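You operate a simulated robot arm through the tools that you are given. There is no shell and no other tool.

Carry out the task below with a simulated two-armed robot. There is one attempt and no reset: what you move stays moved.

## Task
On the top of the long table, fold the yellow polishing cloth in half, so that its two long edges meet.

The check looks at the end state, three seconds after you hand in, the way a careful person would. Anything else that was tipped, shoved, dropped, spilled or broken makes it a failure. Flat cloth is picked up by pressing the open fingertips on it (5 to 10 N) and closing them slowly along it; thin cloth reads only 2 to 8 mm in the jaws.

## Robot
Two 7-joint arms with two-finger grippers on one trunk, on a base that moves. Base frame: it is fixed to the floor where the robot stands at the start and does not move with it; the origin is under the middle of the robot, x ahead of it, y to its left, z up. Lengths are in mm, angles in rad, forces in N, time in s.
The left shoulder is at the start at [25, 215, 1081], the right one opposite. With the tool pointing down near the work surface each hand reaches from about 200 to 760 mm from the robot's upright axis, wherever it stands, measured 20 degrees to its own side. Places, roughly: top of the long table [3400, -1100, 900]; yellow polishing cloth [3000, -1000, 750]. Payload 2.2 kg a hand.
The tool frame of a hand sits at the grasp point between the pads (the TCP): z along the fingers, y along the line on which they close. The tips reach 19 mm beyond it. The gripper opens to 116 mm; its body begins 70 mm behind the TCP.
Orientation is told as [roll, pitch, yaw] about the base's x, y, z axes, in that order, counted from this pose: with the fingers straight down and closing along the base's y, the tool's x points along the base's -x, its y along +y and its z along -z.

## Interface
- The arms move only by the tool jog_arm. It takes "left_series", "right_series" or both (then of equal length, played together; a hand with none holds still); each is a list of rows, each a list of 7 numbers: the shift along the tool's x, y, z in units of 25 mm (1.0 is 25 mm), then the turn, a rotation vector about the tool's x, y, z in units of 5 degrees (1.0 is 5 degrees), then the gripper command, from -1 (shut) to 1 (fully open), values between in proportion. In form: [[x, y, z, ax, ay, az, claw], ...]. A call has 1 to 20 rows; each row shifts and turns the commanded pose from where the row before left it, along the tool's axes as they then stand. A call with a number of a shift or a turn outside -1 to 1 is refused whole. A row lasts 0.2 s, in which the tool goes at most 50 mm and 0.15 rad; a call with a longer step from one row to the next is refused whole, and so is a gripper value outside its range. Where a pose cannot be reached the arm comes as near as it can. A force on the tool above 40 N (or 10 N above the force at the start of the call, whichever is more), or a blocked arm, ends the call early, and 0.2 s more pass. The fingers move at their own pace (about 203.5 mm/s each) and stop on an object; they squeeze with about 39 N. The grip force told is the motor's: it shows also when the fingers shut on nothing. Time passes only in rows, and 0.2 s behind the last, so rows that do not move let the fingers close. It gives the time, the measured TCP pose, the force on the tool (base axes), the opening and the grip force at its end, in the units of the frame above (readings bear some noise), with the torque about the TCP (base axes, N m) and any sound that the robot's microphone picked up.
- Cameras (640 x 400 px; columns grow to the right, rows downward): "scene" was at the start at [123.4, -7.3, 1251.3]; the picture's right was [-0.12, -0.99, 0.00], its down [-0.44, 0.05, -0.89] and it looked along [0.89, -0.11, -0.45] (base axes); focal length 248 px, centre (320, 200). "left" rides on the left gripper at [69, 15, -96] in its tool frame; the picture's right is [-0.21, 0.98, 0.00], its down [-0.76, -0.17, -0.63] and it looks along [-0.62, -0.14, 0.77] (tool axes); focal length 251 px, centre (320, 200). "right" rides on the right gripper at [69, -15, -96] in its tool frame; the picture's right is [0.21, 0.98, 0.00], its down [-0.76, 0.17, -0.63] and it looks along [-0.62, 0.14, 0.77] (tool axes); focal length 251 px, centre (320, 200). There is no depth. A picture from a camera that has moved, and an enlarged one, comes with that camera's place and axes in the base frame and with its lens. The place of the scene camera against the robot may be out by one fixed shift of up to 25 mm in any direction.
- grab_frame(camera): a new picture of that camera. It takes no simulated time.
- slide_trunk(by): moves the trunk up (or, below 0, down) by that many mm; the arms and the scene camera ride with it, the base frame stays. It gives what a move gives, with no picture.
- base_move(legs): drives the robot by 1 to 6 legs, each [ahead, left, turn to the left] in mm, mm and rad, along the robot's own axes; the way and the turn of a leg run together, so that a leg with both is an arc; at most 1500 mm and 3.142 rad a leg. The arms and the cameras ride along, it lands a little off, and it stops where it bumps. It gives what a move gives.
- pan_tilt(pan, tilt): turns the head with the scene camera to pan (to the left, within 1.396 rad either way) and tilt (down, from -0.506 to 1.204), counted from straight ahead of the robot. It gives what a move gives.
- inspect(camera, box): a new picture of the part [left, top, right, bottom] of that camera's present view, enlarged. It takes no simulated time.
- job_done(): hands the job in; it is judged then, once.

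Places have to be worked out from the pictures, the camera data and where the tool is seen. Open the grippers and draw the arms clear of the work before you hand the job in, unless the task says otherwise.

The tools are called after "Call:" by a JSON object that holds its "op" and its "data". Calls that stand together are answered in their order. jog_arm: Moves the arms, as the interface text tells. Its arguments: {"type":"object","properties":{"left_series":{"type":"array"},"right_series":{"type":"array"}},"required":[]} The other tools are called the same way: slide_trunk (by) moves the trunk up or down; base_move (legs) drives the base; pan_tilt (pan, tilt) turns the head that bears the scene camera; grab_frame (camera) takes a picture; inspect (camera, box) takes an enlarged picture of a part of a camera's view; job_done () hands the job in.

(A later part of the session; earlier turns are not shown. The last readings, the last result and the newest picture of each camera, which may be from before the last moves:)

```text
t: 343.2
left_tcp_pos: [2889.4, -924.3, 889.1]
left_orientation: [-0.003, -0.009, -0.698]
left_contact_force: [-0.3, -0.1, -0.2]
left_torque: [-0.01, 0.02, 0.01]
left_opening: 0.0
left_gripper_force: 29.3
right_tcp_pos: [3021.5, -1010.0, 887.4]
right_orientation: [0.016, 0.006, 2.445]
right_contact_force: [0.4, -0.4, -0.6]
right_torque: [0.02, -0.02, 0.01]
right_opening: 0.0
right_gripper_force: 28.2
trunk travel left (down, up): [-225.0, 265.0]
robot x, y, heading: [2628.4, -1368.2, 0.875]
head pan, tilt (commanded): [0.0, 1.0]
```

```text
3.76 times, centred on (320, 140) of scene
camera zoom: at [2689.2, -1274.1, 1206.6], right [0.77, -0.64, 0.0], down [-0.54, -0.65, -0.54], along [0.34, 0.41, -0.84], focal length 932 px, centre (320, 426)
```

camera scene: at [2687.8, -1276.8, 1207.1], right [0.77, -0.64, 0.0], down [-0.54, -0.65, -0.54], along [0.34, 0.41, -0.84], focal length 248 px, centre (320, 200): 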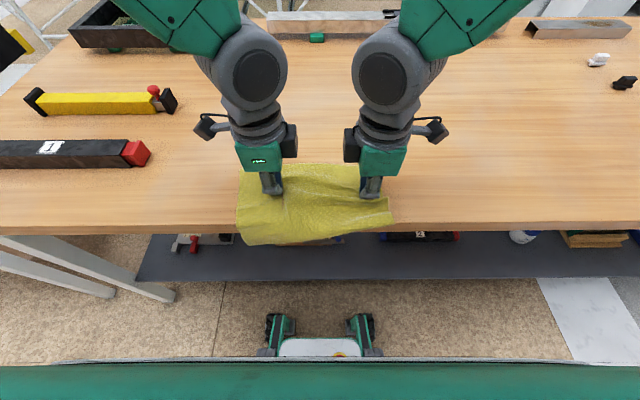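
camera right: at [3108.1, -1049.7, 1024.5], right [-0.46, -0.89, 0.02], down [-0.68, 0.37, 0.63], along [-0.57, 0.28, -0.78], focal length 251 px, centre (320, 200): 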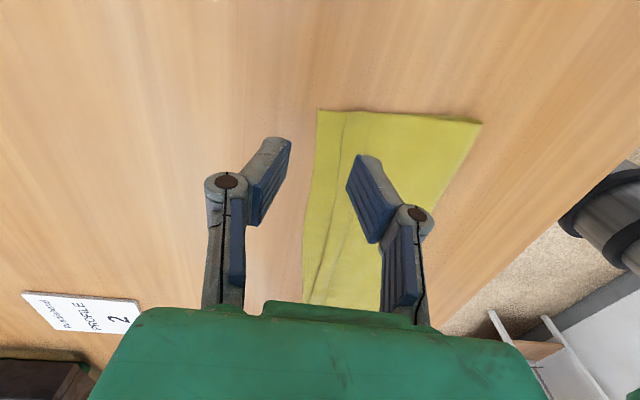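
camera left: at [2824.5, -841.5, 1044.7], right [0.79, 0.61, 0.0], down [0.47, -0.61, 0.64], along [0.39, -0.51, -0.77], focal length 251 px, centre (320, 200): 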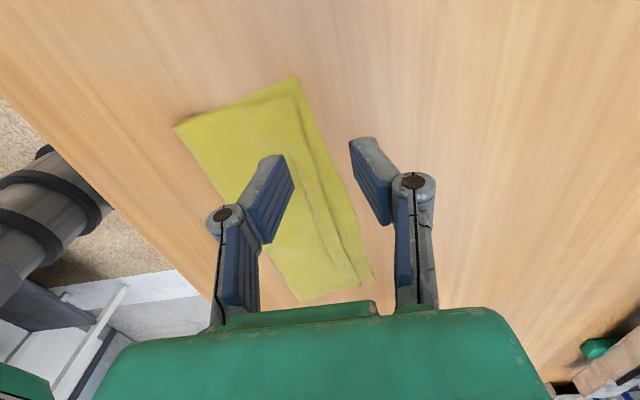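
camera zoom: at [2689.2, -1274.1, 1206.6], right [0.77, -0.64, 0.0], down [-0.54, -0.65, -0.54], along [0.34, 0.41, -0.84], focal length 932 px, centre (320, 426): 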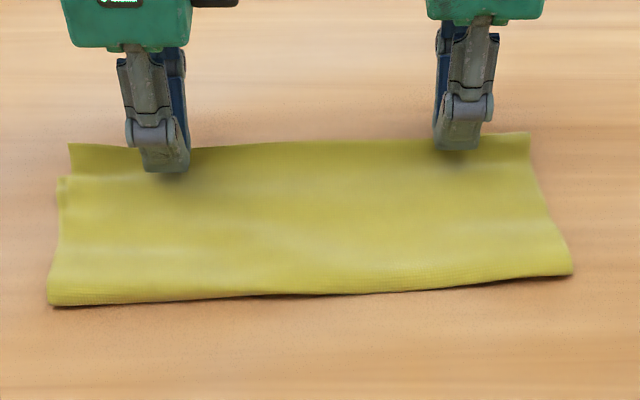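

The strip has unrolled: the top edge now lies forward. It matches well on the right, but overshoots the bottom edge by ~20 mm at the left end. I'll anchor the right part with the right hand and draw the left end of the top layer back toward me. First I position the hands.

Call:
{"op": "jog_arm", "data": {"left_series": [[0, 0, -0.5, 0, 0, 0, -1], [0.6, 0.1, -0.3, 0, 0, 0, -1], [0.6, 0.1, 0, 0, 0, 0, -1], [0.6, 0.1, 0, 0, 0, 0, -1], [0, 0, 0.3, 0, 0, 0, -1], [0, 0, 0, 0, 0, 0, -1]], "right_series": [[0, 0, -0.5, 0, 0, 0, -1], [0, 0.6, 0, 0, 0, 0, -1], [0, 0.6, 0, 0, 0, 0, -1], [0, 0.2, 0.2, 0, 0, 0, -1], [0, 0, 0.3, 0, 0, 0, -1], [0, 0, 0, 0, 0, 0, -1]]}}

Call:
{"op": "inspect", "data": {"camera": "left", "box": [180, 60, 420, 210]}}

Call:
{"op": "inspect", "data": {"camera": "scene", "box": [235, 95, 405, 185]}}

Call:
{"op": "inspect", "data": {"camera": "right", "box": [180, 60, 420, 210]}}

```text
t: 344.6
left_tcp_pos: [2858.8, -890.5, 901.2]
left_orientation: [-0.001, -0.008, -0.697]
left_contact_force: [-0.2, 0.2, 0.4]
left_torque: [0.0, 0.0, 0.03]
left_opening: 0.1
left_gripper_force: 28.9
right_tcp_pos: [2998.5, -1036.3, 889.3]
right_orientation: [0.017, 0.008, 2.445]
right_contact_force: [0.1, -0.9, 0.2]
right_torque: [0.01, -0.03, 0.01]
right_opening: 0.2
right_gripper_force: 28.1
trunk travel left (down, up): [-225.0, 265.0]
robot x, y, heading: [2623.6, -1368.4, 0.869]
head pan, tilt (commanded): [0.0, 1.0]
```

```text
2.67 times, centred on (300, 135) of left
camera zoom: at [2815.2, -834.0, 998.6], right [0.79, 0.61, 0.0], down [0.47, -0.61, 0.64], along [0.39, -0.51, -0.77], focal length 670 px, centre (373, 373)
```

zoom: 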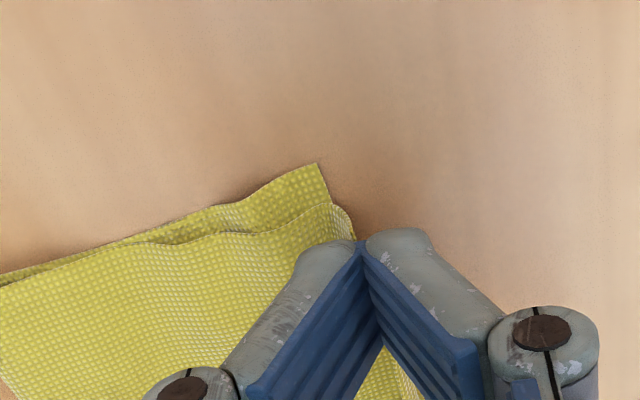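

```text
3.76 times, centred on (320, 140) of scene
camera zoom: at [2688.7, -1274.1, 1206.7], right [0.77, -0.64, 0.0], down [-0.54, -0.65, -0.54], along [0.34, 0.41, -0.84], focal length 932 px, centre (320, 426)
```

zoom: 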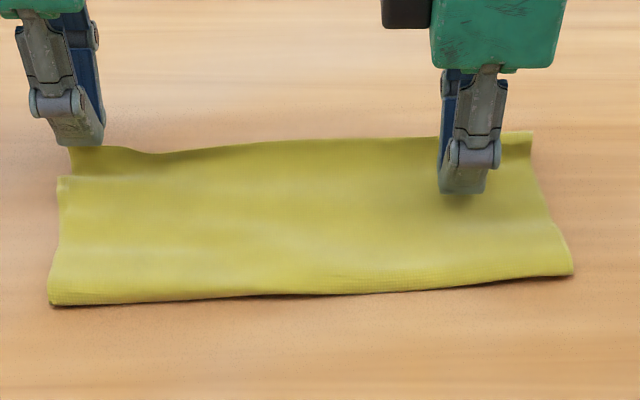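

```text
2.67 times, centred on (300, 135) of right
camera zoom: at [3062.0, -1068.1, 985.5], right [-0.46, -0.89, 0.02], down [-0.68, 0.37, 0.63], along [-0.57, 0.28, -0.78], focal length 670 px, centre (373, 373)
```

zoom: 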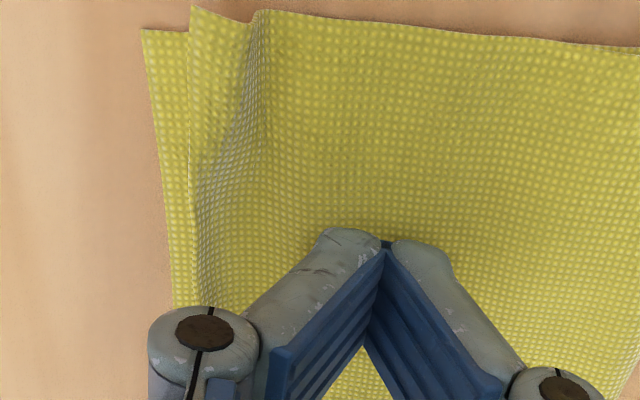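

I need a clearer look at the left end. I move the left hand up and to the side for an unobstructed view.

Call:
{"op": "jog_arm", "data": {"left_series": [[0.5, -0.2, -0.9, 0, 0, 0, -1], [0.8, -0.3, -0.9, 0, 0, 0, -0.5], [0.8, -0.3, -0.9, 0, 0, 0, 0], [0.8, -0.3, -0.9, 0, 0, 0, 0.5], [0.5, 0, -0.5, 0, 0, 0, 1], [0, 0, 0, 0, 0, 0, 1]], "right_series": [[0, 0, -0.5, 0, 0, 0, -1], [0.5, 0, -0.8, 0, 0, 0, -1], [0.8, 0, -0.9, 0, 0, 0, -0.5], [0.8, 0, -0.9, 0, 0, 0, 0], [0.8, 0, -0.9, 0, 0, 0, 0.5], [0.5, 0, -0.5, 0, 0, 0, 1]]}}

Call:
{"op": "inspect", "data": {"camera": "left", "box": [240, 60, 480, 280]}}

Call:
{"op": "inspect", "data": {"camera": "right", "box": [180, 60, 420, 280]}}

Call:
{"op": "inspect", "data": {"camera": "scene", "box": [235, 100, 405, 185]}}

```text
t: 346.0
left_tcp_pos: [2775.8, -855.3, 1002.7]
left_orientation: [-0.002, -0.008, -0.695]
left_contact_force: [0.5, -0.4, -1.1]
left_torque: [0.01, 0.0, 0.02]
left_opening: 116.0
left_gripper_force: 0.1
right_tcp_pos: [3066.3, -1090.6, 1001.7]
right_orientation: [0.015, 0.007, 2.445]
right_contact_force: [1.3, 0.2, -0.5]
right_torque: [0.02, 0.0, 0.01]
right_opening: 116.1
right_gripper_force: 0.1
trunk travel left (down, up): [-225.0, 265.0]
robot x, y, heading: [2627.4, -1368.6, 0.877]
head pan, tilt (commanded): [0.0, 1.0]
```

```text
1.82 times, centred on (360, 170) of left
camera zoom: at [2732.5, -798.9, 1100.6], right [0.79, 0.61, 0.0], down [0.47, -0.61, 0.64], along [0.39, -0.51, -0.77], focal length 457 px, centre (247, 254)
```

zoom: 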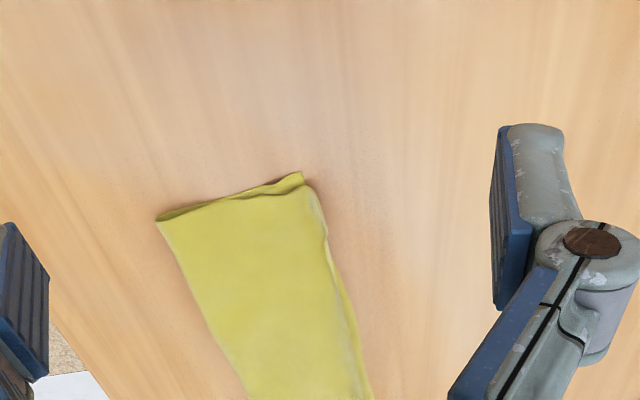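

```text
1.82 times, centred on (300, 170) of right
camera zoom: at [3128.9, -1122.1, 1098.4], right [-0.46, -0.89, 0.02], down [-0.68, 0.37, 0.63], along [-0.57, 0.28, -0.78], focal length 457 px, centre (356, 254)
```

zoom: 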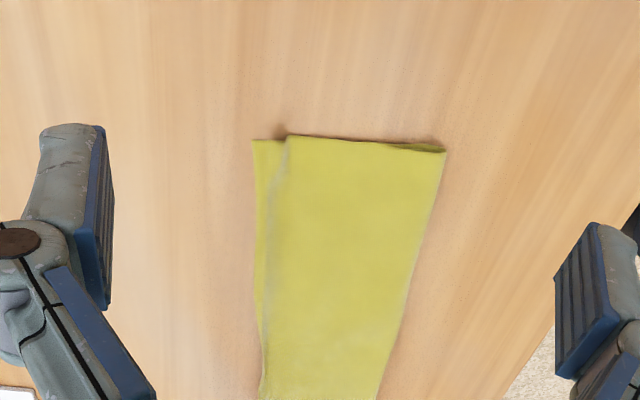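

```text
3.76 times, centred on (320, 142) of scene
camera zoom: at [2688.9, -1274.8, 1206.7], right [0.77, -0.64, 0.0], down [-0.54, -0.65, -0.54], along [0.34, 0.41, -0.84], focal length 932 px, centre (320, 416)
```

zoom: 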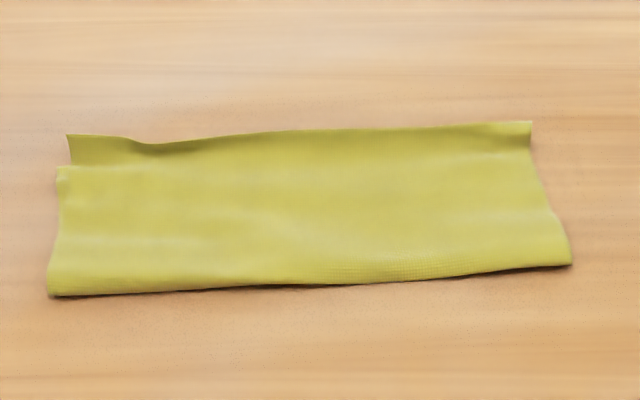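

It now looks like a proper half-fold. I zoom in on the far edge from both sides to judge how the two long edges meet.

Call:
{"op": "inspect", "data": {"camera": "left", "box": [300, 115, 400, 195]}}

Call:
{"op": "inspect", "data": {"camera": "left", "box": [330, 180, 430, 260]}}

Call:
{"op": "inspect", "data": {"camera": "right", "box": [220, 90, 340, 190]}}

Call:
{"op": "inspect", "data": {"camera": "scene", "box": [245, 115, 335, 155]}}

Call:
{"op": "inspect", "data": {"camera": "scene", "box": [310, 110, 400, 150]}}

```text
5.00 times, centred on (350, 155) of left
camera zoom: at [2732.5, -798.9, 1100.6], right [0.79, 0.61, 0.0], down [0.47, -0.61, 0.64], along [0.39, -0.51, -0.77], focal length 1257 px, centre (170, 425)
```

zoom: 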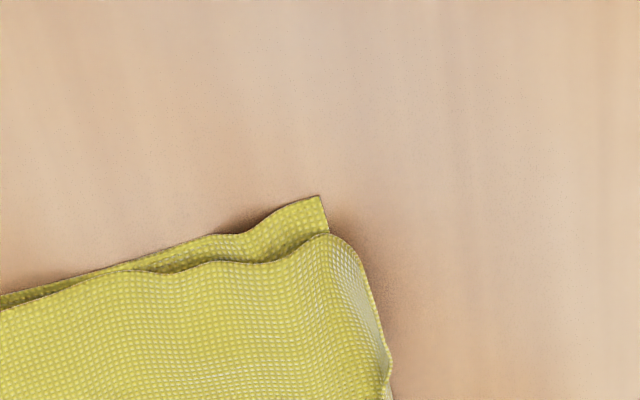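

```text
5.00 times, centred on (380, 220) of left
camera zoom: at [2732.5, -798.9, 1100.6], right [0.79, 0.61, 0.0], down [0.47, -0.61, 0.64], along [0.39, -0.51, -0.77], focal length 1257 px, centre (20, 100)
```

zoom: 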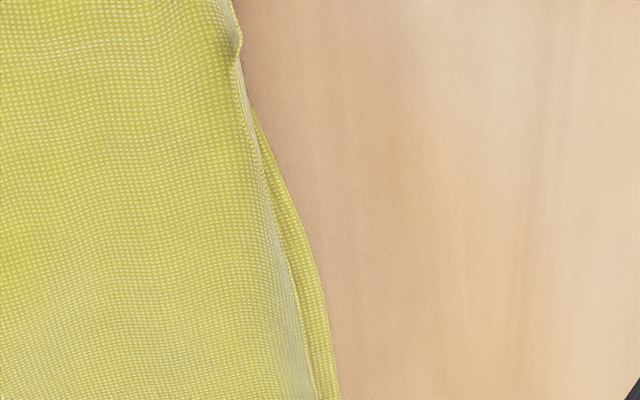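

```text
4.00 times, centred on (280, 140) of right
camera zoom: at [3128.9, -1122.1, 1098.4], right [-0.46, -0.89, 0.02], down [-0.68, 0.37, 0.63], along [-0.57, 0.28, -0.78], focal length 1006 px, centre (480, 440)
```

zoom: 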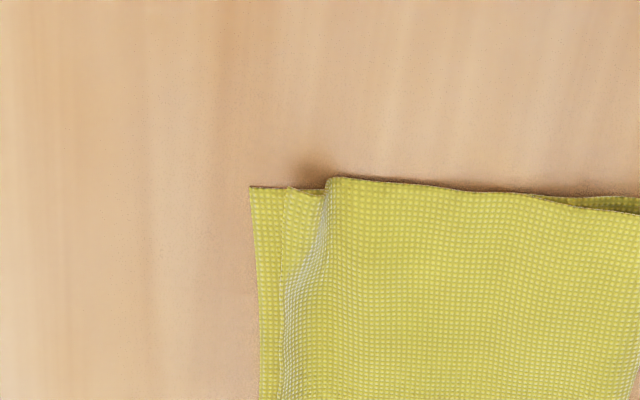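

```text
7.11 times, centred on (290, 135) of scene
camera zoom: at [2688.9, -1274.8, 1206.7], right [0.77, -0.64, 0.0], down [-0.54, -0.65, -0.54], along [0.34, 0.41, -0.84], focal length 1761 px, centre (533, 662)
```

zoom: 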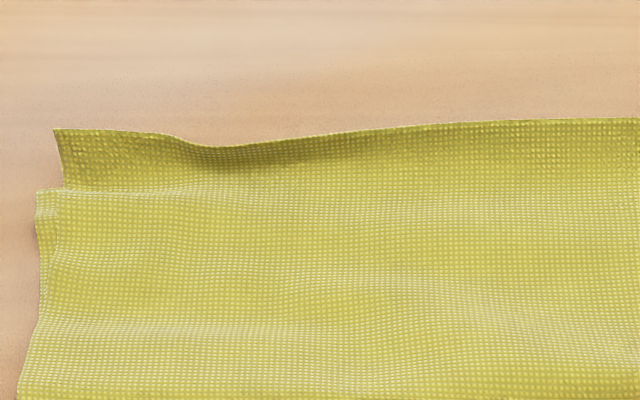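

```text
7.11 times, centred on (355, 130) of scene
camera zoom: at [2688.9, -1274.8, 1206.7], right [0.77, -0.64, 0.0], down [-0.54, -0.65, -0.54], along [0.34, 0.41, -0.84], focal length 1761 px, centre (71, 698)
```

zoom: 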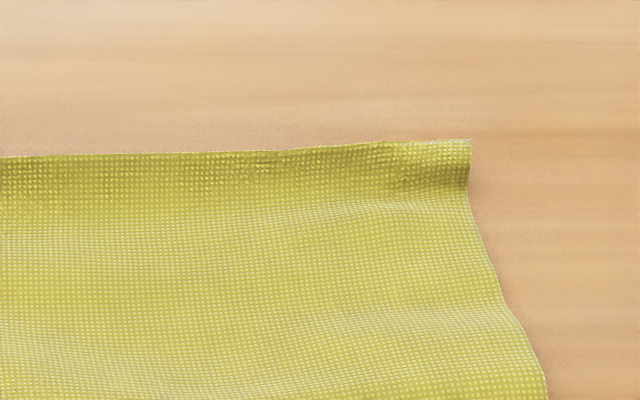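

The edge strip is now standing upright along the far edge, which is ideal for a clean, small grip. I'll pinch its upper half at both ends without touching the layers below: hands above it with 50 mm openings, then down to ~8 mm tip height.

Call:
{"op": "jog_arm", "data": {"left_series": [[-0.675, 0.135, 0.3, 0, 0, 0, 0.4], [-0.675, 0.135, 0.4, 0, 0, 0, -0.14], [-0.675, 0.135, 0.5, 0, 0, 0, -0.14], [-0.675, 0.135, 0.5, 0, 0, 0, -0.14], [-0.675, 0.135, 0.5, 0, 0, 0, -0.14], [-0.675, 0.135, 0.5, 0, 0, 0, -0.14], [0, 0, 0.5, 0, 0, 0, -0.14], [0, 0, 0, 0, 0, 0, -0.14]], "right_series": [[-0.483, -0.196, 0.3, 0, 0, 0, 0.4], [-0.483, -0.196, 0.4, 0, 0, 0, -0.14], [-0.483, -0.196, 0.5, 0, 0, 0, -0.14], [-0.483, -0.196, 0.5, 0, 0, 0, -0.14], [-0.483, -0.196, 0.5, 0, 0, 0, -0.14], [-0.483, -0.196, 0.5, 0, 0, 0, -0.14], [0, 0, 0.5, 0, 0, 0, -0.14], [0, 0, 0, 0, 0, 0, -0.14]]}}

Call:
{"op": "inspect", "data": {"camera": "left", "box": [200, 60, 440, 210]}}

Call:
{"op": "inspect", "data": {"camera": "right", "box": [200, 60, 440, 210]}}

```text
t: 347.8
left_tcp_pos: [2868.0, -905.6, 924.1]
left_orientation: [-0.002, -0.008, -0.695]
left_contact_force: [0.7, -0.1, 0.0]
left_torque: [0.0, 0.02, 0.0]
left_opening: 49.5
left_gripper_force: 0.1
right_tcp_pos: [3028.1, -1022.8, 921.3]
right_orientation: [0.017, 0.007, 2.445]
right_contact_force: [-0.3, 0.3, 0.1]
right_torque: [-0.02, 0.0, 0.03]
right_opening: 50.0
right_gripper_force: 0.2
trunk travel left (down, up): [-225.0, 265.0]
robot x, y, heading: [2625.6, -1363.9, 0.878]
head pan, tilt (commanded): [0.0, 1.0]
```

```text
2.67 times, centred on (320, 135) of left
camera zoom: at [2824.4, -848.9, 1021.4], right [0.79, 0.61, 0.0], down [0.47, -0.61, 0.64], along [0.39, -0.51, -0.77], focal length 670 px, centre (320, 373)
```

zoom: 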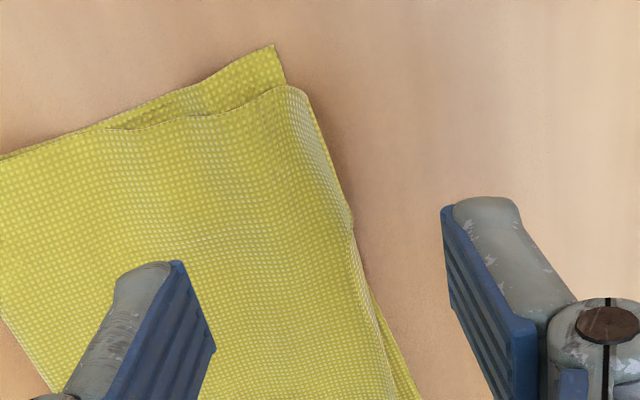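

```text
2.67 times, centred on (320, 135) of right
camera zoom: at [3091.9, -1052.9, 1017.0], right [-0.46, -0.89, 0.02], down [-0.68, 0.37, 0.63], along [-0.57, 0.28, -0.78], focal length 670 px, centre (320, 373)
```

zoom: 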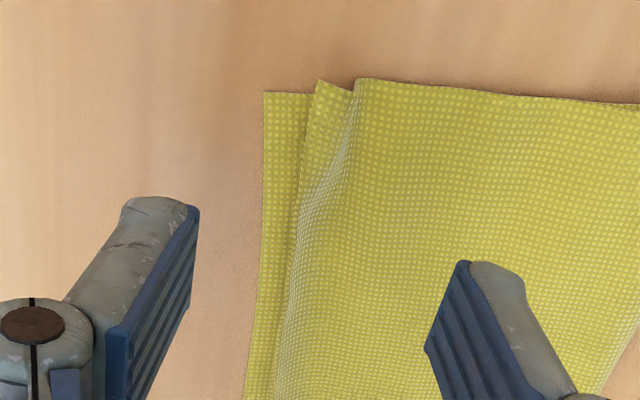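

Triangulation confirms it: the strip stands about 19 mm high at F≈503–509. I lower both hands around it (tips ~8 mm above the table) and close.

Call:
{"op": "jog_arm", "data": {"left_series": [[0, 0, 0.5, 0, 0, 0, -0.14], [0, 0, 0.5, 0, 0, 0, -0.14], [0, 0, 0.4, 0, 0, 0, -0.14], [0, 0, 0, 0, 0, 0, -0.14], [0, 0, 0, 0, 0, 0, -0.3], [0, 0, 0, 0, 0, 0, -0.5], [0, 0, 0, 0, 0, 0, -0.7], [0, 0, 0, 0, 0, 0, -0.8]], "right_series": [[0, 0, 0.5, 0, 0, 0, -0.14], [0, 0, 0.5, 0, 0, 0, -0.14], [0, 0, 0.35, 0, 0, 0, -0.14], [0, 0, 0, 0, 0, 0, -0.14], [0, 0, 0, 0, 0, 0, -0.3], [0, 0, 0, 0, 0, 0, -0.5], [0, 0, 0, 0, 0, 0, -0.7], [0, 0, 0, 0, 0, 0, -0.8]]}}

Call:
{"op": "inspect", "data": {"camera": "left", "box": [200, 60, 440, 210]}}

Call:
{"op": "inspect", "data": {"camera": "right", "box": [200, 60, 440, 210]}}

```text
t: 349.6
left_tcp_pos: [2867.3, -906.1, 888.9]
left_orientation: [-0.001, -0.009, -0.696]
left_contact_force: [-0.5, -0.2, 0.4]
left_torque: [0.0, 0.01, 0.0]
left_opening: 11.7
left_gripper_force: 0.1
right_tcp_pos: [3026.4, -1020.8, 888.1]
right_orientation: [0.017, 0.007, 2.446]
right_contact_force: [-0.2, -0.7, -0.1]
right_torque: [0.0, -0.01, -0.03]
right_opening: 11.2
right_gripper_force: 0.0
trunk travel left (down, up): [-225.0, 265.0]
robot x, y, heading: [2626.2, -1365.4, 0.877]
head pan, tilt (commanded): [0.0, 1.0]
```

```text
2.67 times, centred on (320, 135) of left
camera zoom: at [2823.0, -848.3, 986.2], right [0.79, 0.61, 0.0], down [0.47, -0.61, 0.64], along [0.39, -0.51, -0.77], focal length 670 px, centre (320, 373)
```

zoom: 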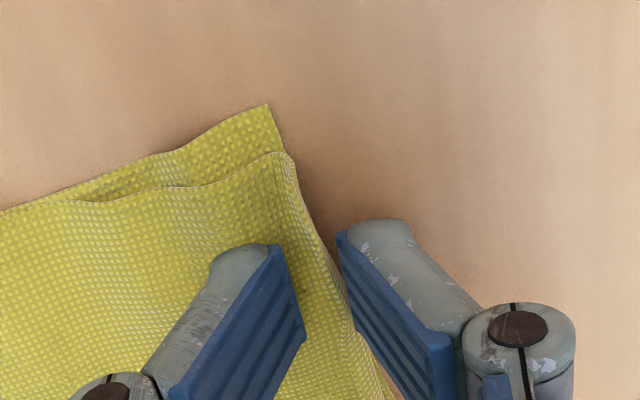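

```text
2.67 times, centred on (320, 135) of right
camera zoom: at [3091.4, -1052.5, 984.0], right [-0.46, -0.89, 0.02], down [-0.68, 0.37, 0.63], along [-0.57, 0.28, -0.78], focal length 670 px, centre (320, 373)
```

zoom: 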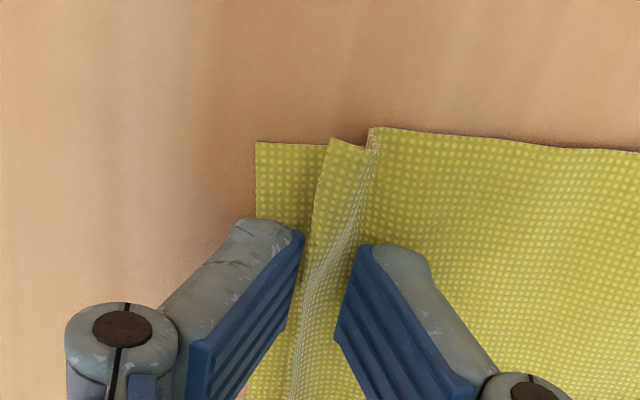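

The strips are between the pads. Closing fully on them.

Call:
{"op": "jog_arm", "data": {"left_series": [[0, 0, 0, 0, 0, 0, -0.85], [0, 0, 0, 0, 0, 0, -0.9], [0, 0, 0, 0, 0, 0, -0.95], [0, 0, 0, 0, 0, 0, -1], [0, 0, 0, 0, 0, 0, -1]], "right_series": [[0, 0, 0, 0, 0, 0, -0.85], [0, 0, 0, 0, 0, 0, -0.9], [0, 0, 0, 0, 0, 0, -0.95], [0, 0, 0, 0, 0, 0, -1], [0, 0, 0, 0, 0, 0, -1]]}}

Call:
{"op": "inspect", "data": {"camera": "left", "box": [220, 80, 420, 200]}}

Call:
{"op": "inspect", "data": {"camera": "right", "box": [220, 80, 420, 200]}}

```text
t: 350.8
left_tcp_pos: [2865.5, -905.2, 889.3]
left_orientation: [-0.001, -0.009, -0.695]
left_contact_force: [0.2, 0.4, -0.3]
left_torque: [-0.02, 0.03, -0.02]
left_opening: 2.9
left_gripper_force: 30.8
right_tcp_pos: [3028.4, -1021.3, 887.9]
right_orientation: [0.018, 0.007, 2.446]
right_contact_force: [0.1, 0.1, 0.4]
right_torque: [0.03, -0.02, 0.01]
right_opening: 3.0
right_gripper_force: 31.7
trunk travel left (down, up): [-225.0, 265.0]
robot x, y, heading: [2632.4, -1364.5, 0.877]
head pan, tilt (commanded): [0.0, 1.0]
```

```text
3.20 times, centred on (320, 140) of left
camera zoom: at [2823.0, -848.2, 986.2], right [0.79, 0.61, 0.0], down [0.47, -0.61, 0.64], along [0.39, -0.51, -0.77], focal length 805 px, centre (320, 392)
```

zoom: 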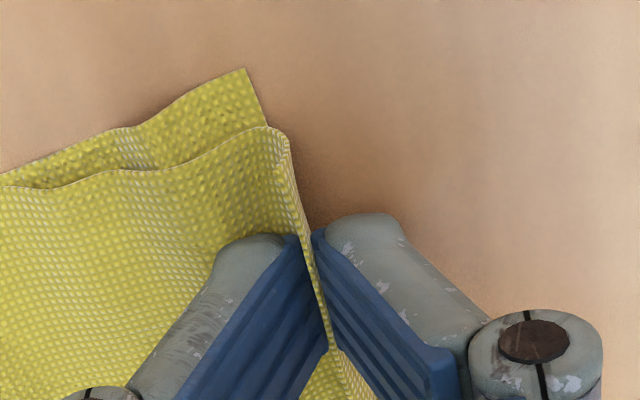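

```text
3.20 times, centred on (320, 140) of right
camera zoom: at [3091.4, -1052.5, 984.1], right [-0.46, -0.89, 0.02], down [-0.68, 0.37, 0.63], along [-0.57, 0.28, -0.78], focal length 805 px, centre (320, 392)
```

zoom: 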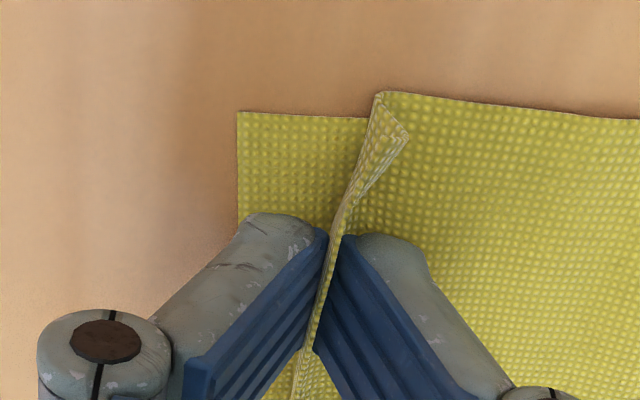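

Perfect grips: a single layer held cleanly in both jaws, only ~13 mm from its edge. The right already matches; the left would overshoot by ~12 mm. With these good grips I re-lay the whole top layer once more: up over the fold to the apex.

Call:
{"op": "jog_arm", "data": {"left_series": [[0, -0.26, -0.32, 0, 0, 0, -1], [0, -0.26, -0.32, 0, 0, 0, -1], [0, -0.18, -0.44, 0, 0, 0, -1], [0, -0.18, -0.44, 0, 0, 0, -1], [0, -0.3, -0.38, 0, 0, 0, -1], [0, -0.3, -0.38, 0, 0, 0, -1], [0, -0.38, -0.3, 0, 0, 0, -1], [0, -0.38, -0.3, 0, 0, 0, -1], [0, -0.44, -0.18, 0, 0, 0, -1], [0, -0.44, -0.18, 0, 0, 0, -1], [0, -0.48, -0.06, 0, 0, 0, -1], [0, -0.48, -0.06, 0, 0, 0, -1], [0, -0.26, 0.02, 0, 0, 0, -1], [0, -0.26, 0.02, 0, 0, 0, -1], [0, 0, 0, 0, 0, 0, -1]], "right_series": [[0, 0.06, -0.34, 0, 0, 0, -1], [0, 0.06, -0.34, 0, 0, 0, -1], [0, 0.18, -0.44, 0, 0, 0, -1], [0, 0.18, -0.44, 0, 0, 0, -1], [0, 0.3, -0.38, 0, 0, 0, -1], [0, 0.3, -0.38, 0, 0, 0, -1], [0, 0.38, -0.3, 0, 0, 0, -1], [0, 0.38, -0.3, 0, 0, 0, -1], [0, 0.44, -0.18, 0, 0, 0, -1], [0, 0.44, -0.18, 0, 0, 0, -1], [0, 0.48, -0.06, 0, 0, 0, -1], [0, 0.48, -0.06, 0, 0, 0, -1], [0, 0.18, 0.02, 0, 0, 0, -1], [0, 0.18, 0.02, 0, 0, 0, -1], [0, 0, 0, 0, 0, 0, -1]]}}

Call:
{"op": "grab_frame", "data": {"camera": "left"}}

Call:
{"op": "grab_frame", "data": {"camera": "right"}}

Call:
{"op": "inspect", "data": {"camera": "scene", "box": [220, 80, 420, 205]}}

```text
t: 354.0
left_tcp_pos: [2793.1, -992.0, 972.3]
left_orientation: [-0.002, -0.008, -0.696]
left_contact_force: [1.1, -0.4, -0.3]
left_torque: [-0.04, 0.02, 0.0]
left_opening: 2.7
left_gripper_force: 32.0
right_tcp_pos: [2963.7, -1099.0, 972.2]
right_orientation: [0.017, 0.007, 2.445]
right_contact_force: [-0.1, -0.6, 0.3]
right_torque: [0.0, 0.04, -0.03]
right_opening: 2.8
right_gripper_force: 32.0
trunk travel left (down, up): [-225.0, 265.0]
robot x, y, heading: [2630.8, -1365.5, 0.874]
head pan, tilt (commanded): [0.0, 1.0]
```

```text
taken
camera left: at [2749.5, -935.7, 1068.9], right [0.79, 0.61, 0.0], down [0.47, -0.61, 0.64], along [0.39, -0.51, -0.77], focal length 251 px, centre (320, 200)
```

left: 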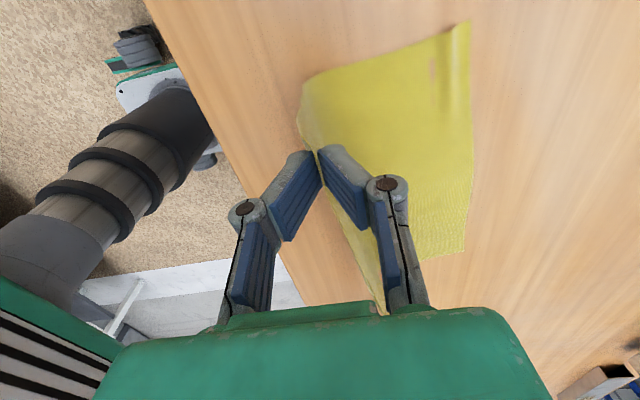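

```text
taken
camera right: at [3026.9, -1129.6, 1068.9], right [-0.46, -0.89, 0.02], down [-0.68, 0.37, 0.63], along [-0.57, 0.28, -0.78], focal length 251 px, centre (320, 200)
```

right: 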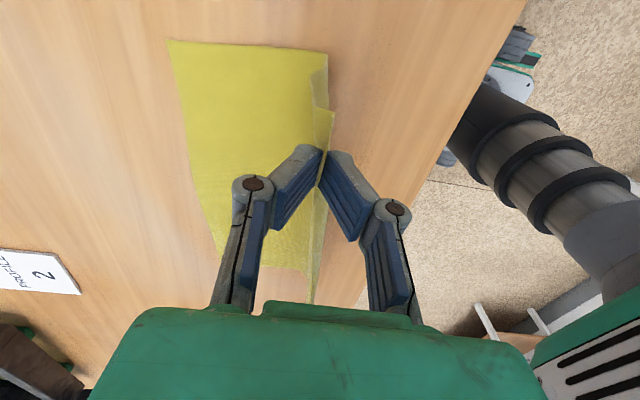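

```text
3.20 times, centred on (320, 142) of scene
camera zoom: at [2688.5, -1274.8, 1206.7], right [0.77, -0.64, 0.0], down [-0.54, -0.65, -0.54], along [0.34, 0.41, -0.84], focal length 792 px, centre (320, 384)
```

zoom: 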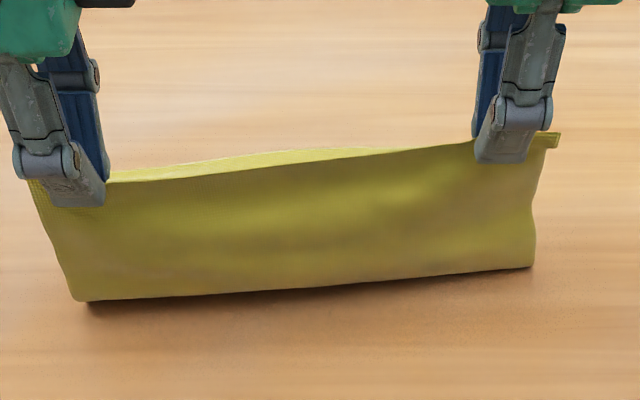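

A perfect apex: clean sheet, no hem; fold base ≈ 398/422 against the ideal 392/422. I move slightly further back, tilt the hands (left 45°, right 30° to stay within reach) and then descend.

Call:
{"op": "jog_arm", "data": {"left_series": [[0, -0.16, 0.12, 0, 0, 0, -1], [0, -0.16, 0.12, 0, 0, 0, -1], [0, -0.16, 0.12, 0, 0, 0, -1], [0, 0, 0, 1, 0, 0, -1], [0, 0, 0, 1, 0, 0, -1], [0, 0, 0, 1, 0, 0, -1], [0, 0, 0, 1, 0, 0, -1], [0, 0, 0, 1, 0, 0, -1], [0, 0, 0, 1, 0, 0, -1], [0, 0, 0, 1, 0, 0, -1], [0, 0, 0, 1, 0, 0, -1], [0, 0, 0, 1, 0, 0, -1], [0, 0.18, -0.073, 0, 0, 0, -1], [0, 0.18, -0.073, 0, 0, 0, -1], [0, 0.18, -0.073, 0, 0, 0, -1], [0, 0, 0, 0, 0, 0, -1]], "right_series": [[0, 0.107, 0.08, 0, 0, 0, -1], [0, 0.107, 0.08, 0, 0, 0, -1], [0, 0.107, 0.08, 0, 0, 0, -1], [0, 0, 0, -1, 0, 0, -1], [0, 0, 0, -1, 0, 0, -1], [0, 0, 0, -1, 0, 0, -1], [0, 0, 0, -1, 0, 0, -1], [0, 0, 0, -1, 0, 0, -1], [0, 0, 0, -1, 0, 0, -1], [0, 0, 0, 0, 0, 0, -1], [0, 0, 0, 0, 0, 0, -1], [0, 0, 0, 0, 0, 0, -1], [0, -0.127, -0.035, 0, 0, 0, -1], [0, -0.127, -0.035, 0, 0, 0, -1], [0, -0.127, -0.035, 0, 0, 0, -1], [0, 0, 0, 0, 0, 0, -1]]}}

Call:
{"op": "jog_arm", "data": {"left_series": [[0, 0.326, -0.3, 0, 0, 0, -1], [0, 0.346, -0.272, 0, 0, 0, -1], [0, 0.364, -0.24, 0, 0, 0, -1], [0, 0.376, -0.204, 0, 0, 0, -1], [0, 0.38, -0.168, 0, 0, 0, -1], [0, 0.384, -0.124, 0, 0, 0, -1], [0, 0.38, -0.084, 0, 0, 0, -1], [0, 0.376, -0.041, 0, 0, 0, -1], [0, 0.362, 0, 0, 0, 0, -1], [0, 0.344, 0.044, 0, 0, 0, -1], [0, 0.324, 0.088, 0, 0, 0, -1], [0, 0.3, 0.13, 0, 0, 0, -1], [0, 0, 0, 0, 0, 0, -1]], "right_series": [[0, -0.376, -0.196, 0, 0, 0, -1], [0, -0.392, -0.162, 0, 0, 0, -1], [0, -0.4, -0.124, 0, 0, 0, -1], [0, -0.4, -0.088, 0, 0, 0, -1], [0, -0.4, -0.048, 0, 0, 0, -1], [0, -0.396, -0.01, 0, 0, 0, -1], [0, -0.384, 0.032, 0, 0, 0, -1], [0, -0.368, 0.068, 0, 0, 0, -1], [0, -0.344, 0.11, 0, 0, 0, -1], [0, -0.32, 0.148, 0, 0, 0, -1], [0, -0.292, 0.184, 0, 0, 0, -1], [0, -0.26, 0.216, 0, 0, 0, -1], [0, 0, 0, 0, 0, 0, -1]]}}

Call:
{"op": "inspect", "data": {"camera": "left", "box": [240, 60, 440, 200]}}

Call:
{"op": "inspect", "data": {"camera": "right", "box": [200, 60, 420, 200]}}

Call:
{"op": "inspect", "data": {"camera": "scene", "box": [220, 80, 420, 205]}}

```text
t: 357.4
left_tcp_pos: [2794.5, -991.6, 959.8]
left_orientation: [-0.787, -0.011, -0.697]
left_contact_force: [0.5, 0.4, 0.4]
left_torque: [0.01, -0.03, 0.0]
left_opening: 2.9
left_gripper_force: 31.9
right_tcp_pos: [2963.0, -1097.0, 963.1]
right_orientation: [0.541, 0.007, 2.445]
right_contact_force: [0.0, 0.4, 0.1]
right_torque: [0.01, 0.0, 0.04]
right_opening: 2.7
right_gripper_force: 32.5
trunk travel left (down, up): [-225.0, 265.0]
robot x, y, heading: [2624.4, -1365.6, 0.873]
head pan, tilt (commanded): [0.0, 1.0]
```

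```text
t: 360.2
left_tcp_pos: [2855.9, -918.6, 903.2]
left_orientation: [-0.786, -0.01, -0.696]
left_contact_force: [-0.3, -0.3, -0.4]
left_torque: [0.0, -0.02, 0.01]
left_opening: 2.7
left_gripper_force: 32.1
right_tcp_pos: [3022.9, -1029.9, 905.6]
right_orientation: [0.541, 0.008, 2.445]
right_contact_force: [0.3, 0.5, -1.3]
right_torque: [0.0, 0.03, 0.01]
right_opening: 2.9
right_gripper_force: 31.6
trunk travel left (down, up): [-225.0, 265.0]
robot x, y, heading: [2628.1, -1364.8, 0.874]
head pan, tilt (commanded): [0.0, 1.0]
```

```text
2.86 times, centred on (340, 130) of left
camera zoom: at [2853.2, -813.1, 961.5], right [0.61, 0.39, -0.69], down [0.79, -0.23, 0.57], along [0.06, -0.89, -0.45], focal length 718 px, centre (263, 400)
```

zoom: 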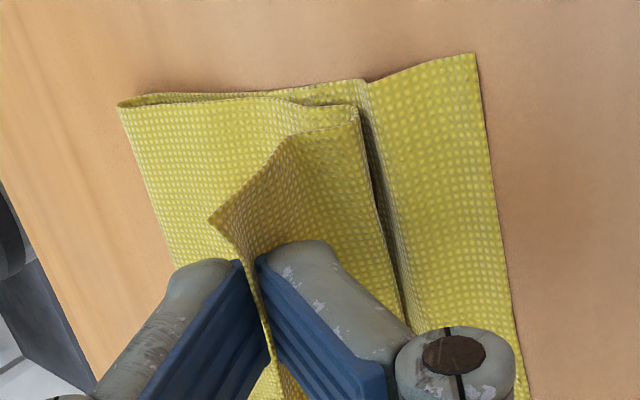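

```text
2.86 times, centred on (310, 130) of right
camera zoom: at [3115.2, -1024.9, 981.0], right [-0.38, -0.78, 0.5], down [-0.47, 0.63, 0.62], along [-0.8, 0.0, -0.6], focal length 718 px, centre (349, 400)
```

zoom: 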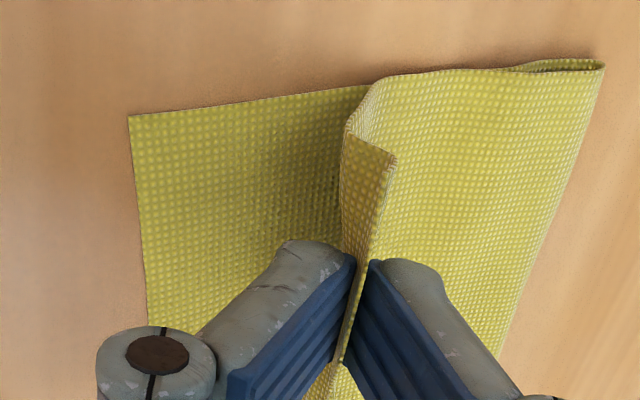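

```text
3.20 times, centred on (320, 142) of scene
camera zoom: at [2689.6, -1273.4, 1206.6], right [0.77, -0.64, 0.0], down [-0.54, -0.65, -0.54], along [0.34, 0.41, -0.84], focal length 792 px, centre (320, 384)
```

zoom: 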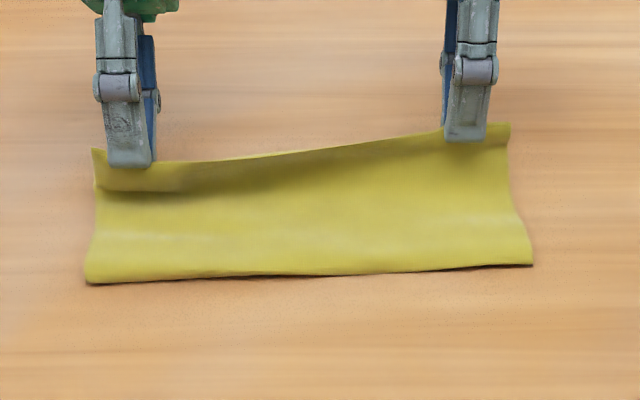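

The right side is nearly ideal (fold 422), but the left fold rolled forward again to ≈409. I repeat, starting the left clearly further back (as in the run that gave a good left fold), with the hands slightly closer together to avoid tension.

Call:
{"op": "jog_arm", "data": {"left_series": [[-0.013, -0.396, -0.17, 0, 0, 0, -1], [-0.013, -0.48, -0.085, 0, 0, 0, -1], [-0.013, -0.536, 0.028, 0, 0, 0, -1], [-0.013, -0.564, 0.113, 0, 0, 0, -1], [-0.013, -0.536, 0.198, 0, 0, 0, -1], [-0.013, -0.508, 0.283, 0, 0, 0, -1], [-0.013, -0.452, 0.34, 0, 0, 0, -1], [-0.013, -0.34, 0.396, 0, 0, 0, -1], [-0.013, -0.283, 0.396, 0, 0, 0, -1], [-0.013, -0.226, 0.396, 0, 0, 0, -1], [-0.013, -0.198, 0.368, 0, 0, 0, -1], [-0.013, 0.056, 0.056, 0, 0, 0, -1], [0, 0, 0, 0, 0, 0, -1]], "right_series": [[-0.007, 0.269, -0.306, 0, 0, 0, -1], [-0.007, 0.373, -0.246, 0, 0, 0, -1], [-0.007, 0.456, -0.152, 0, 0, 0, -1], [-0.007, 0.506, -0.077, 0, 0, 0, -1], [-0.007, 0.5, 0.012, 0, 0, 0, -1], [-0.007, 0.496, 0.102, 0, 0, 0, -1], [-0.007, 0.456, 0.171, 0, 0, 0, -1], [-0.007, 0.436, 0.204, 0, 0, 0, -1], [-0.007, 0.38, 0.22, 0, 0, 0, -1], [-0.007, 0.328, 0.235, 0, 0, 0, -1], [-0.007, 0.328, 0.235, 0, 0, 0, -1], [-0.007, -0.02, 0.035, 0, 0, 0, -1], [0, 0, 0, 0, 0, 0, -1]]}}

Call:
{"op": "inspect", "data": {"camera": "scene", "box": [220, 80, 420, 215]}}

```text
t: 363.0
left_tcp_pos: [2780.9, -1013.4, 942.1]
left_orientation: [-0.786, -0.008, -0.698]
left_contact_force: [-0.1, -0.1, -0.1]
left_torque: [0.0, 0.0, 0.03]
left_opening: 2.9
left_gripper_force: 32.3
right_tcp_pos: [2953.5, -1103.9, 954.3]
right_orientation: [0.54, 0.007, 2.446]
right_contact_force: [0.4, 0.0, -0.5]
right_torque: [-0.01, 0.01, 0.02]
right_opening: 2.7
right_gripper_force: 31.7
trunk travel left (down, up): [-225.0, 265.0]
robot x, y, heading: [2631.8, -1365.2, 0.877]
head pan, tilt (commanded): [0.0, 1.0]
```

```text
2.96 times, centred on (320, 148) of scene
camera zoom: at [2688.9, -1274.2, 1206.7], right [0.77, -0.64, 0.0], down [-0.54, -0.65, -0.54], along [0.34, 0.41, -0.84], focal length 734 px, centre (320, 356)
```

zoom: 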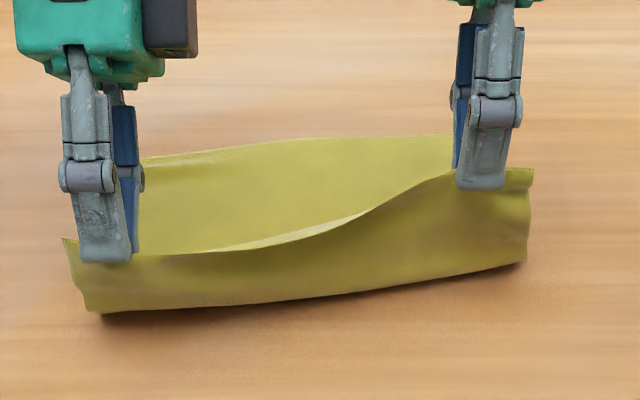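

The bases are now at ≈372 (left) and ≈408 (right), clearly behind the ideal lines. I descend again to ~15 mm height.

Call:
{"op": "jog_arm", "data": {"left_series": [[0, 0.374, -0.356, 0, 0, 0, -1], [0, 0.388, -0.332, 0, 0, 0, -1], [0, 0.396, -0.304, 0, 0, 0, -1], [0, 0.4, -0.276, 0, 0, 0, -1], [0, 0.4, -0.24, 0, 0, 0, -1], [0, 0.392, -0.2, 0, 0, 0, -1], [0, 0.38, -0.16, 0, 0, 0, -1], [0, 0.364, -0.116, 0, 0, 0, -1], [0, 0.344, -0.072, 0, 0, 0, -1], [0, 0.32, -0.032, 0, 0, 0, -1], [0, 0.292, 0.014, 0, 0, 0, -1], [0, 0.256, 0.06, 0, 0, 0, -1], [0, 0.224, 0.104, 0, 0, 0, -1], [0, 0.188, 0.128, 0, 0, 0, -1], [0, 0, 0, 0, 0, 0, -1]], "right_series": [[0, -0.408, -0.216, 0, 0, 0, -1], [0, -0.416, -0.188, 0, 0, 0, -1], [0, -0.424, -0.156, 0, 0, 0, -1], [0, -0.424, -0.124, 0, 0, 0, -1], [0, -0.416, -0.088, 0, 0, 0, -1], [0, -0.404, -0.048, 0, 0, 0, -1], [0, -0.39, -0.012, 0, 0, 0, -1], [0, -0.368, 0.024, 0, 0, 0, -1], [0, -0.34, 0.062, 0, 0, 0, -1], [0, -0.312, 0.098, 0, 0, 0, -1], [0, -0.28, 0.132, 0, 0, 0, -1], [0, -0.24, 0.168, 0, 0, 0, -1], [0, -0.202, 0.196, 0, 0, 0, -1], [0, -0.168, 0.208, 0, 0, 0, -1], [0, 0, 0, 0, 0, 0, -1]]}}

Call:
{"op": "inspect", "data": {"camera": "left", "box": [240, 60, 440, 200]}}

Call:
{"op": "inspect", "data": {"camera": "right", "box": [200, 60, 420, 200]}}

Call:
{"op": "inspect", "data": {"camera": "scene", "box": [220, 80, 420, 205]}}

```text
t: 366.2
left_tcp_pos: [2856.7, -925.4, 888.4]
left_orientation: [-0.788, -0.007, -0.697]
left_contact_force: [-0.1, -1.4, -0.3]
left_torque: [-0.01, 0.0, -0.01]
left_opening: 2.8
left_gripper_force: 31.5
right_tcp_pos: [3021.2, -1026.9, 890.3]
right_orientation: [0.54, 0.007, 2.445]
right_contact_force: [-0.3, -0.4, 0.1]
right_torque: [-0.03, -0.04, -0.02]
right_opening: 2.8
right_gripper_force: 32.3
trunk travel left (down, up): [-225.0, 265.0]
robot x, y, heading: [2630.6, -1364.6, 0.875]
head pan, tilt (commanded): [0.0, 1.0]
```

```text
2.86 times, centred on (340, 130) of left
camera zoom: at [2853.4, -819.8, 947.6], right [0.61, 0.39, -0.69], down [0.79, -0.23, 0.57], along [0.06, -0.89, -0.45], focal length 718 px, centre (263, 400)
```

zoom: 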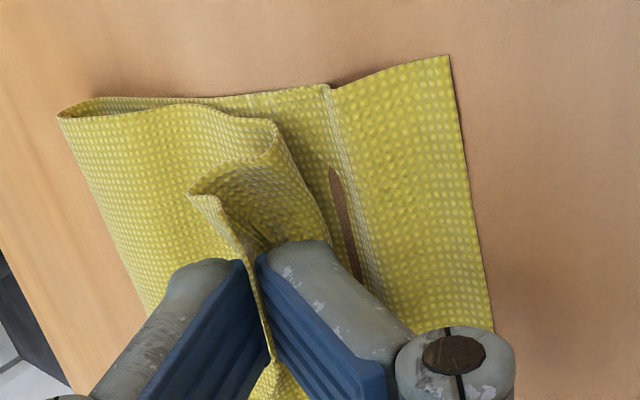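

```text
2.86 times, centred on (310, 130) of right
camera zoom: at [3114.2, -1023.0, 966.4], right [-0.38, -0.78, 0.5], down [-0.47, 0.63, 0.62], along [-0.8, 0.0, -0.6], focal length 718 px, centre (349, 400)
```

zoom: 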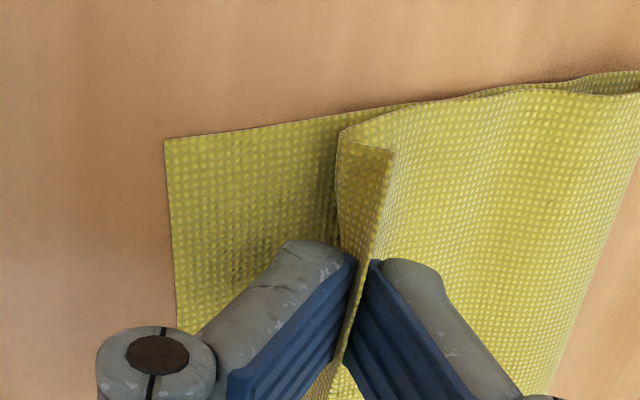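

```text
3.20 times, centred on (320, 142) of scene
camera zoom: at [2689.7, -1273.2, 1206.5], right [0.77, -0.64, 0.0], down [-0.54, -0.65, -0.54], along [0.34, 0.41, -0.84], focal length 792 px, centre (320, 384)
```

zoom: 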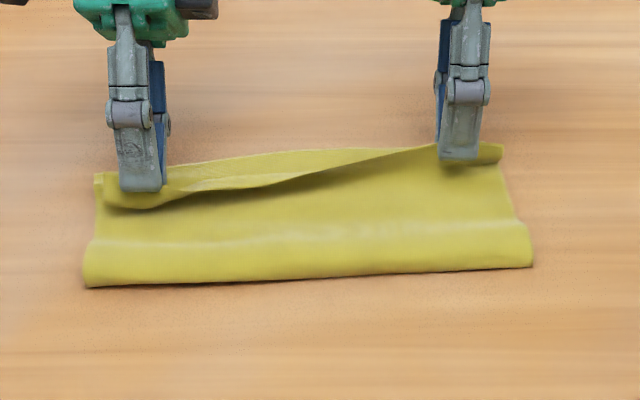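

Much better: left fold ≈402–405 (far edge 505), right fold ≈420 (far edge 533). I slide forward at low height to the end positions, left 26 mm and right 16 mm.

Call:
{"op": "jog_arm", "data": {"left_series": [[0, 0.105, -0.105, 0, 0, 0, -1], [0, 0.105, -0.105, 0, 0, 0, -1], [0, 0.105, -0.105, 0, 0, 0, -1], [0, 0.105, -0.105, 0, 0, 0, -1], [0, 0.105, -0.105, 0, 0, 0, -1], [0, 0.105, -0.105, 0, 0, 0, -1], [0, 0.105, -0.105, 0, 0, 0, -1], [0, 0, 0, 0, 0, 0, -1]], "right_series": [[0, -0.079, -0.046, 0, 0, 0, -1], [0, -0.079, -0.046, 0, 0, 0, -1], [0, -0.079, -0.046, 0, 0, 0, -1], [0, -0.079, -0.046, 0, 0, 0, -1], [0, -0.079, -0.046, 0, 0, 0, -1], [0, -0.079, -0.046, 0, 0, 0, -1], [0, -0.079, -0.046, 0, 0, 0, -1], [0, 0, 0, 0, 0, 0, -1]]}}

Call:
{"op": "inspect", "data": {"camera": "left", "box": [240, 60, 440, 200]}}

Call:
{"op": "inspect", "data": {"camera": "right", "box": [200, 60, 420, 200]}}

Call:
{"op": "inspect", "data": {"camera": "scene", "box": [220, 80, 420, 205]}}

```text
t: 368.0
left_tcp_pos: [2873.3, -904.7, 888.8]
left_orientation: [-0.787, -0.008, -0.694]
left_contact_force: [0.3, -1.0, -0.4]
left_torque: [-0.02, 0.02, 0.01]
left_opening: 2.8
left_gripper_force: 32.0
right_tcp_pos: [3031.2, -1013.4, 891.4]
right_orientation: [0.541, 0.007, 2.445]
right_contact_force: [-0.5, -0.1, 0.6]
right_torque: [-0.01, -0.01, 0.02]
right_opening: 2.8
right_gripper_force: 32.1
trunk travel left (down, up): [-225.0, 265.0]
robot x, y, heading: [2627.1, -1367.2, 0.87]
head pan, tilt (commanded): [0.0, 1.0]
```

```text
2.86 times, centred on (340, 130) of left
camera zoom: at [2870.2, -799.5, 947.1], right [0.61, 0.39, -0.69], down [0.79, -0.23, 0.57], along [0.06, -0.89, -0.45], focal length 718 px, centre (263, 400)
```

zoom: 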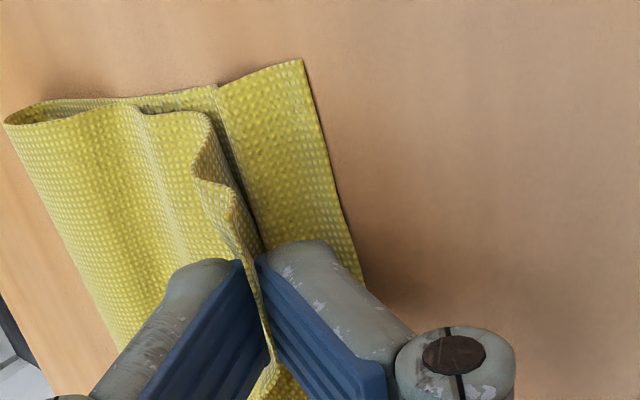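

```text
2.86 times, centred on (310, 130) of right
camera zoom: at [3124.3, -1010.0, 966.0], right [-0.38, -0.78, 0.5], down [-0.47, 0.63, 0.62], along [-0.8, 0.0, -0.6], focal length 718 px, centre (349, 400)
```

zoom: 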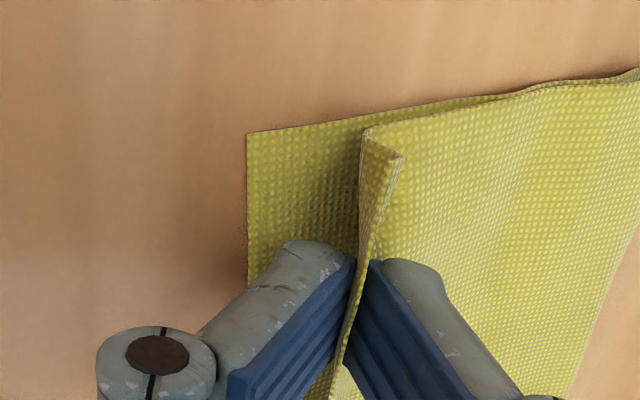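

```text
3.20 times, centred on (320, 142) of scene
camera zoom: at [2689.9, -1273.1, 1206.5], right [0.77, -0.64, 0.0], down [-0.54, -0.65, -0.54], along [0.34, 0.41, -0.84], focal length 792 px, centre (320, 384)
```

zoom: 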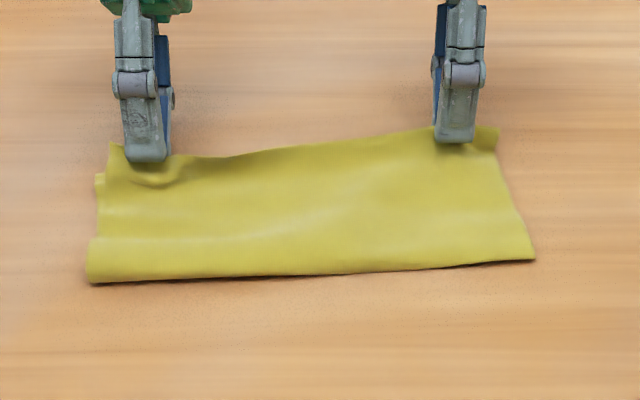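

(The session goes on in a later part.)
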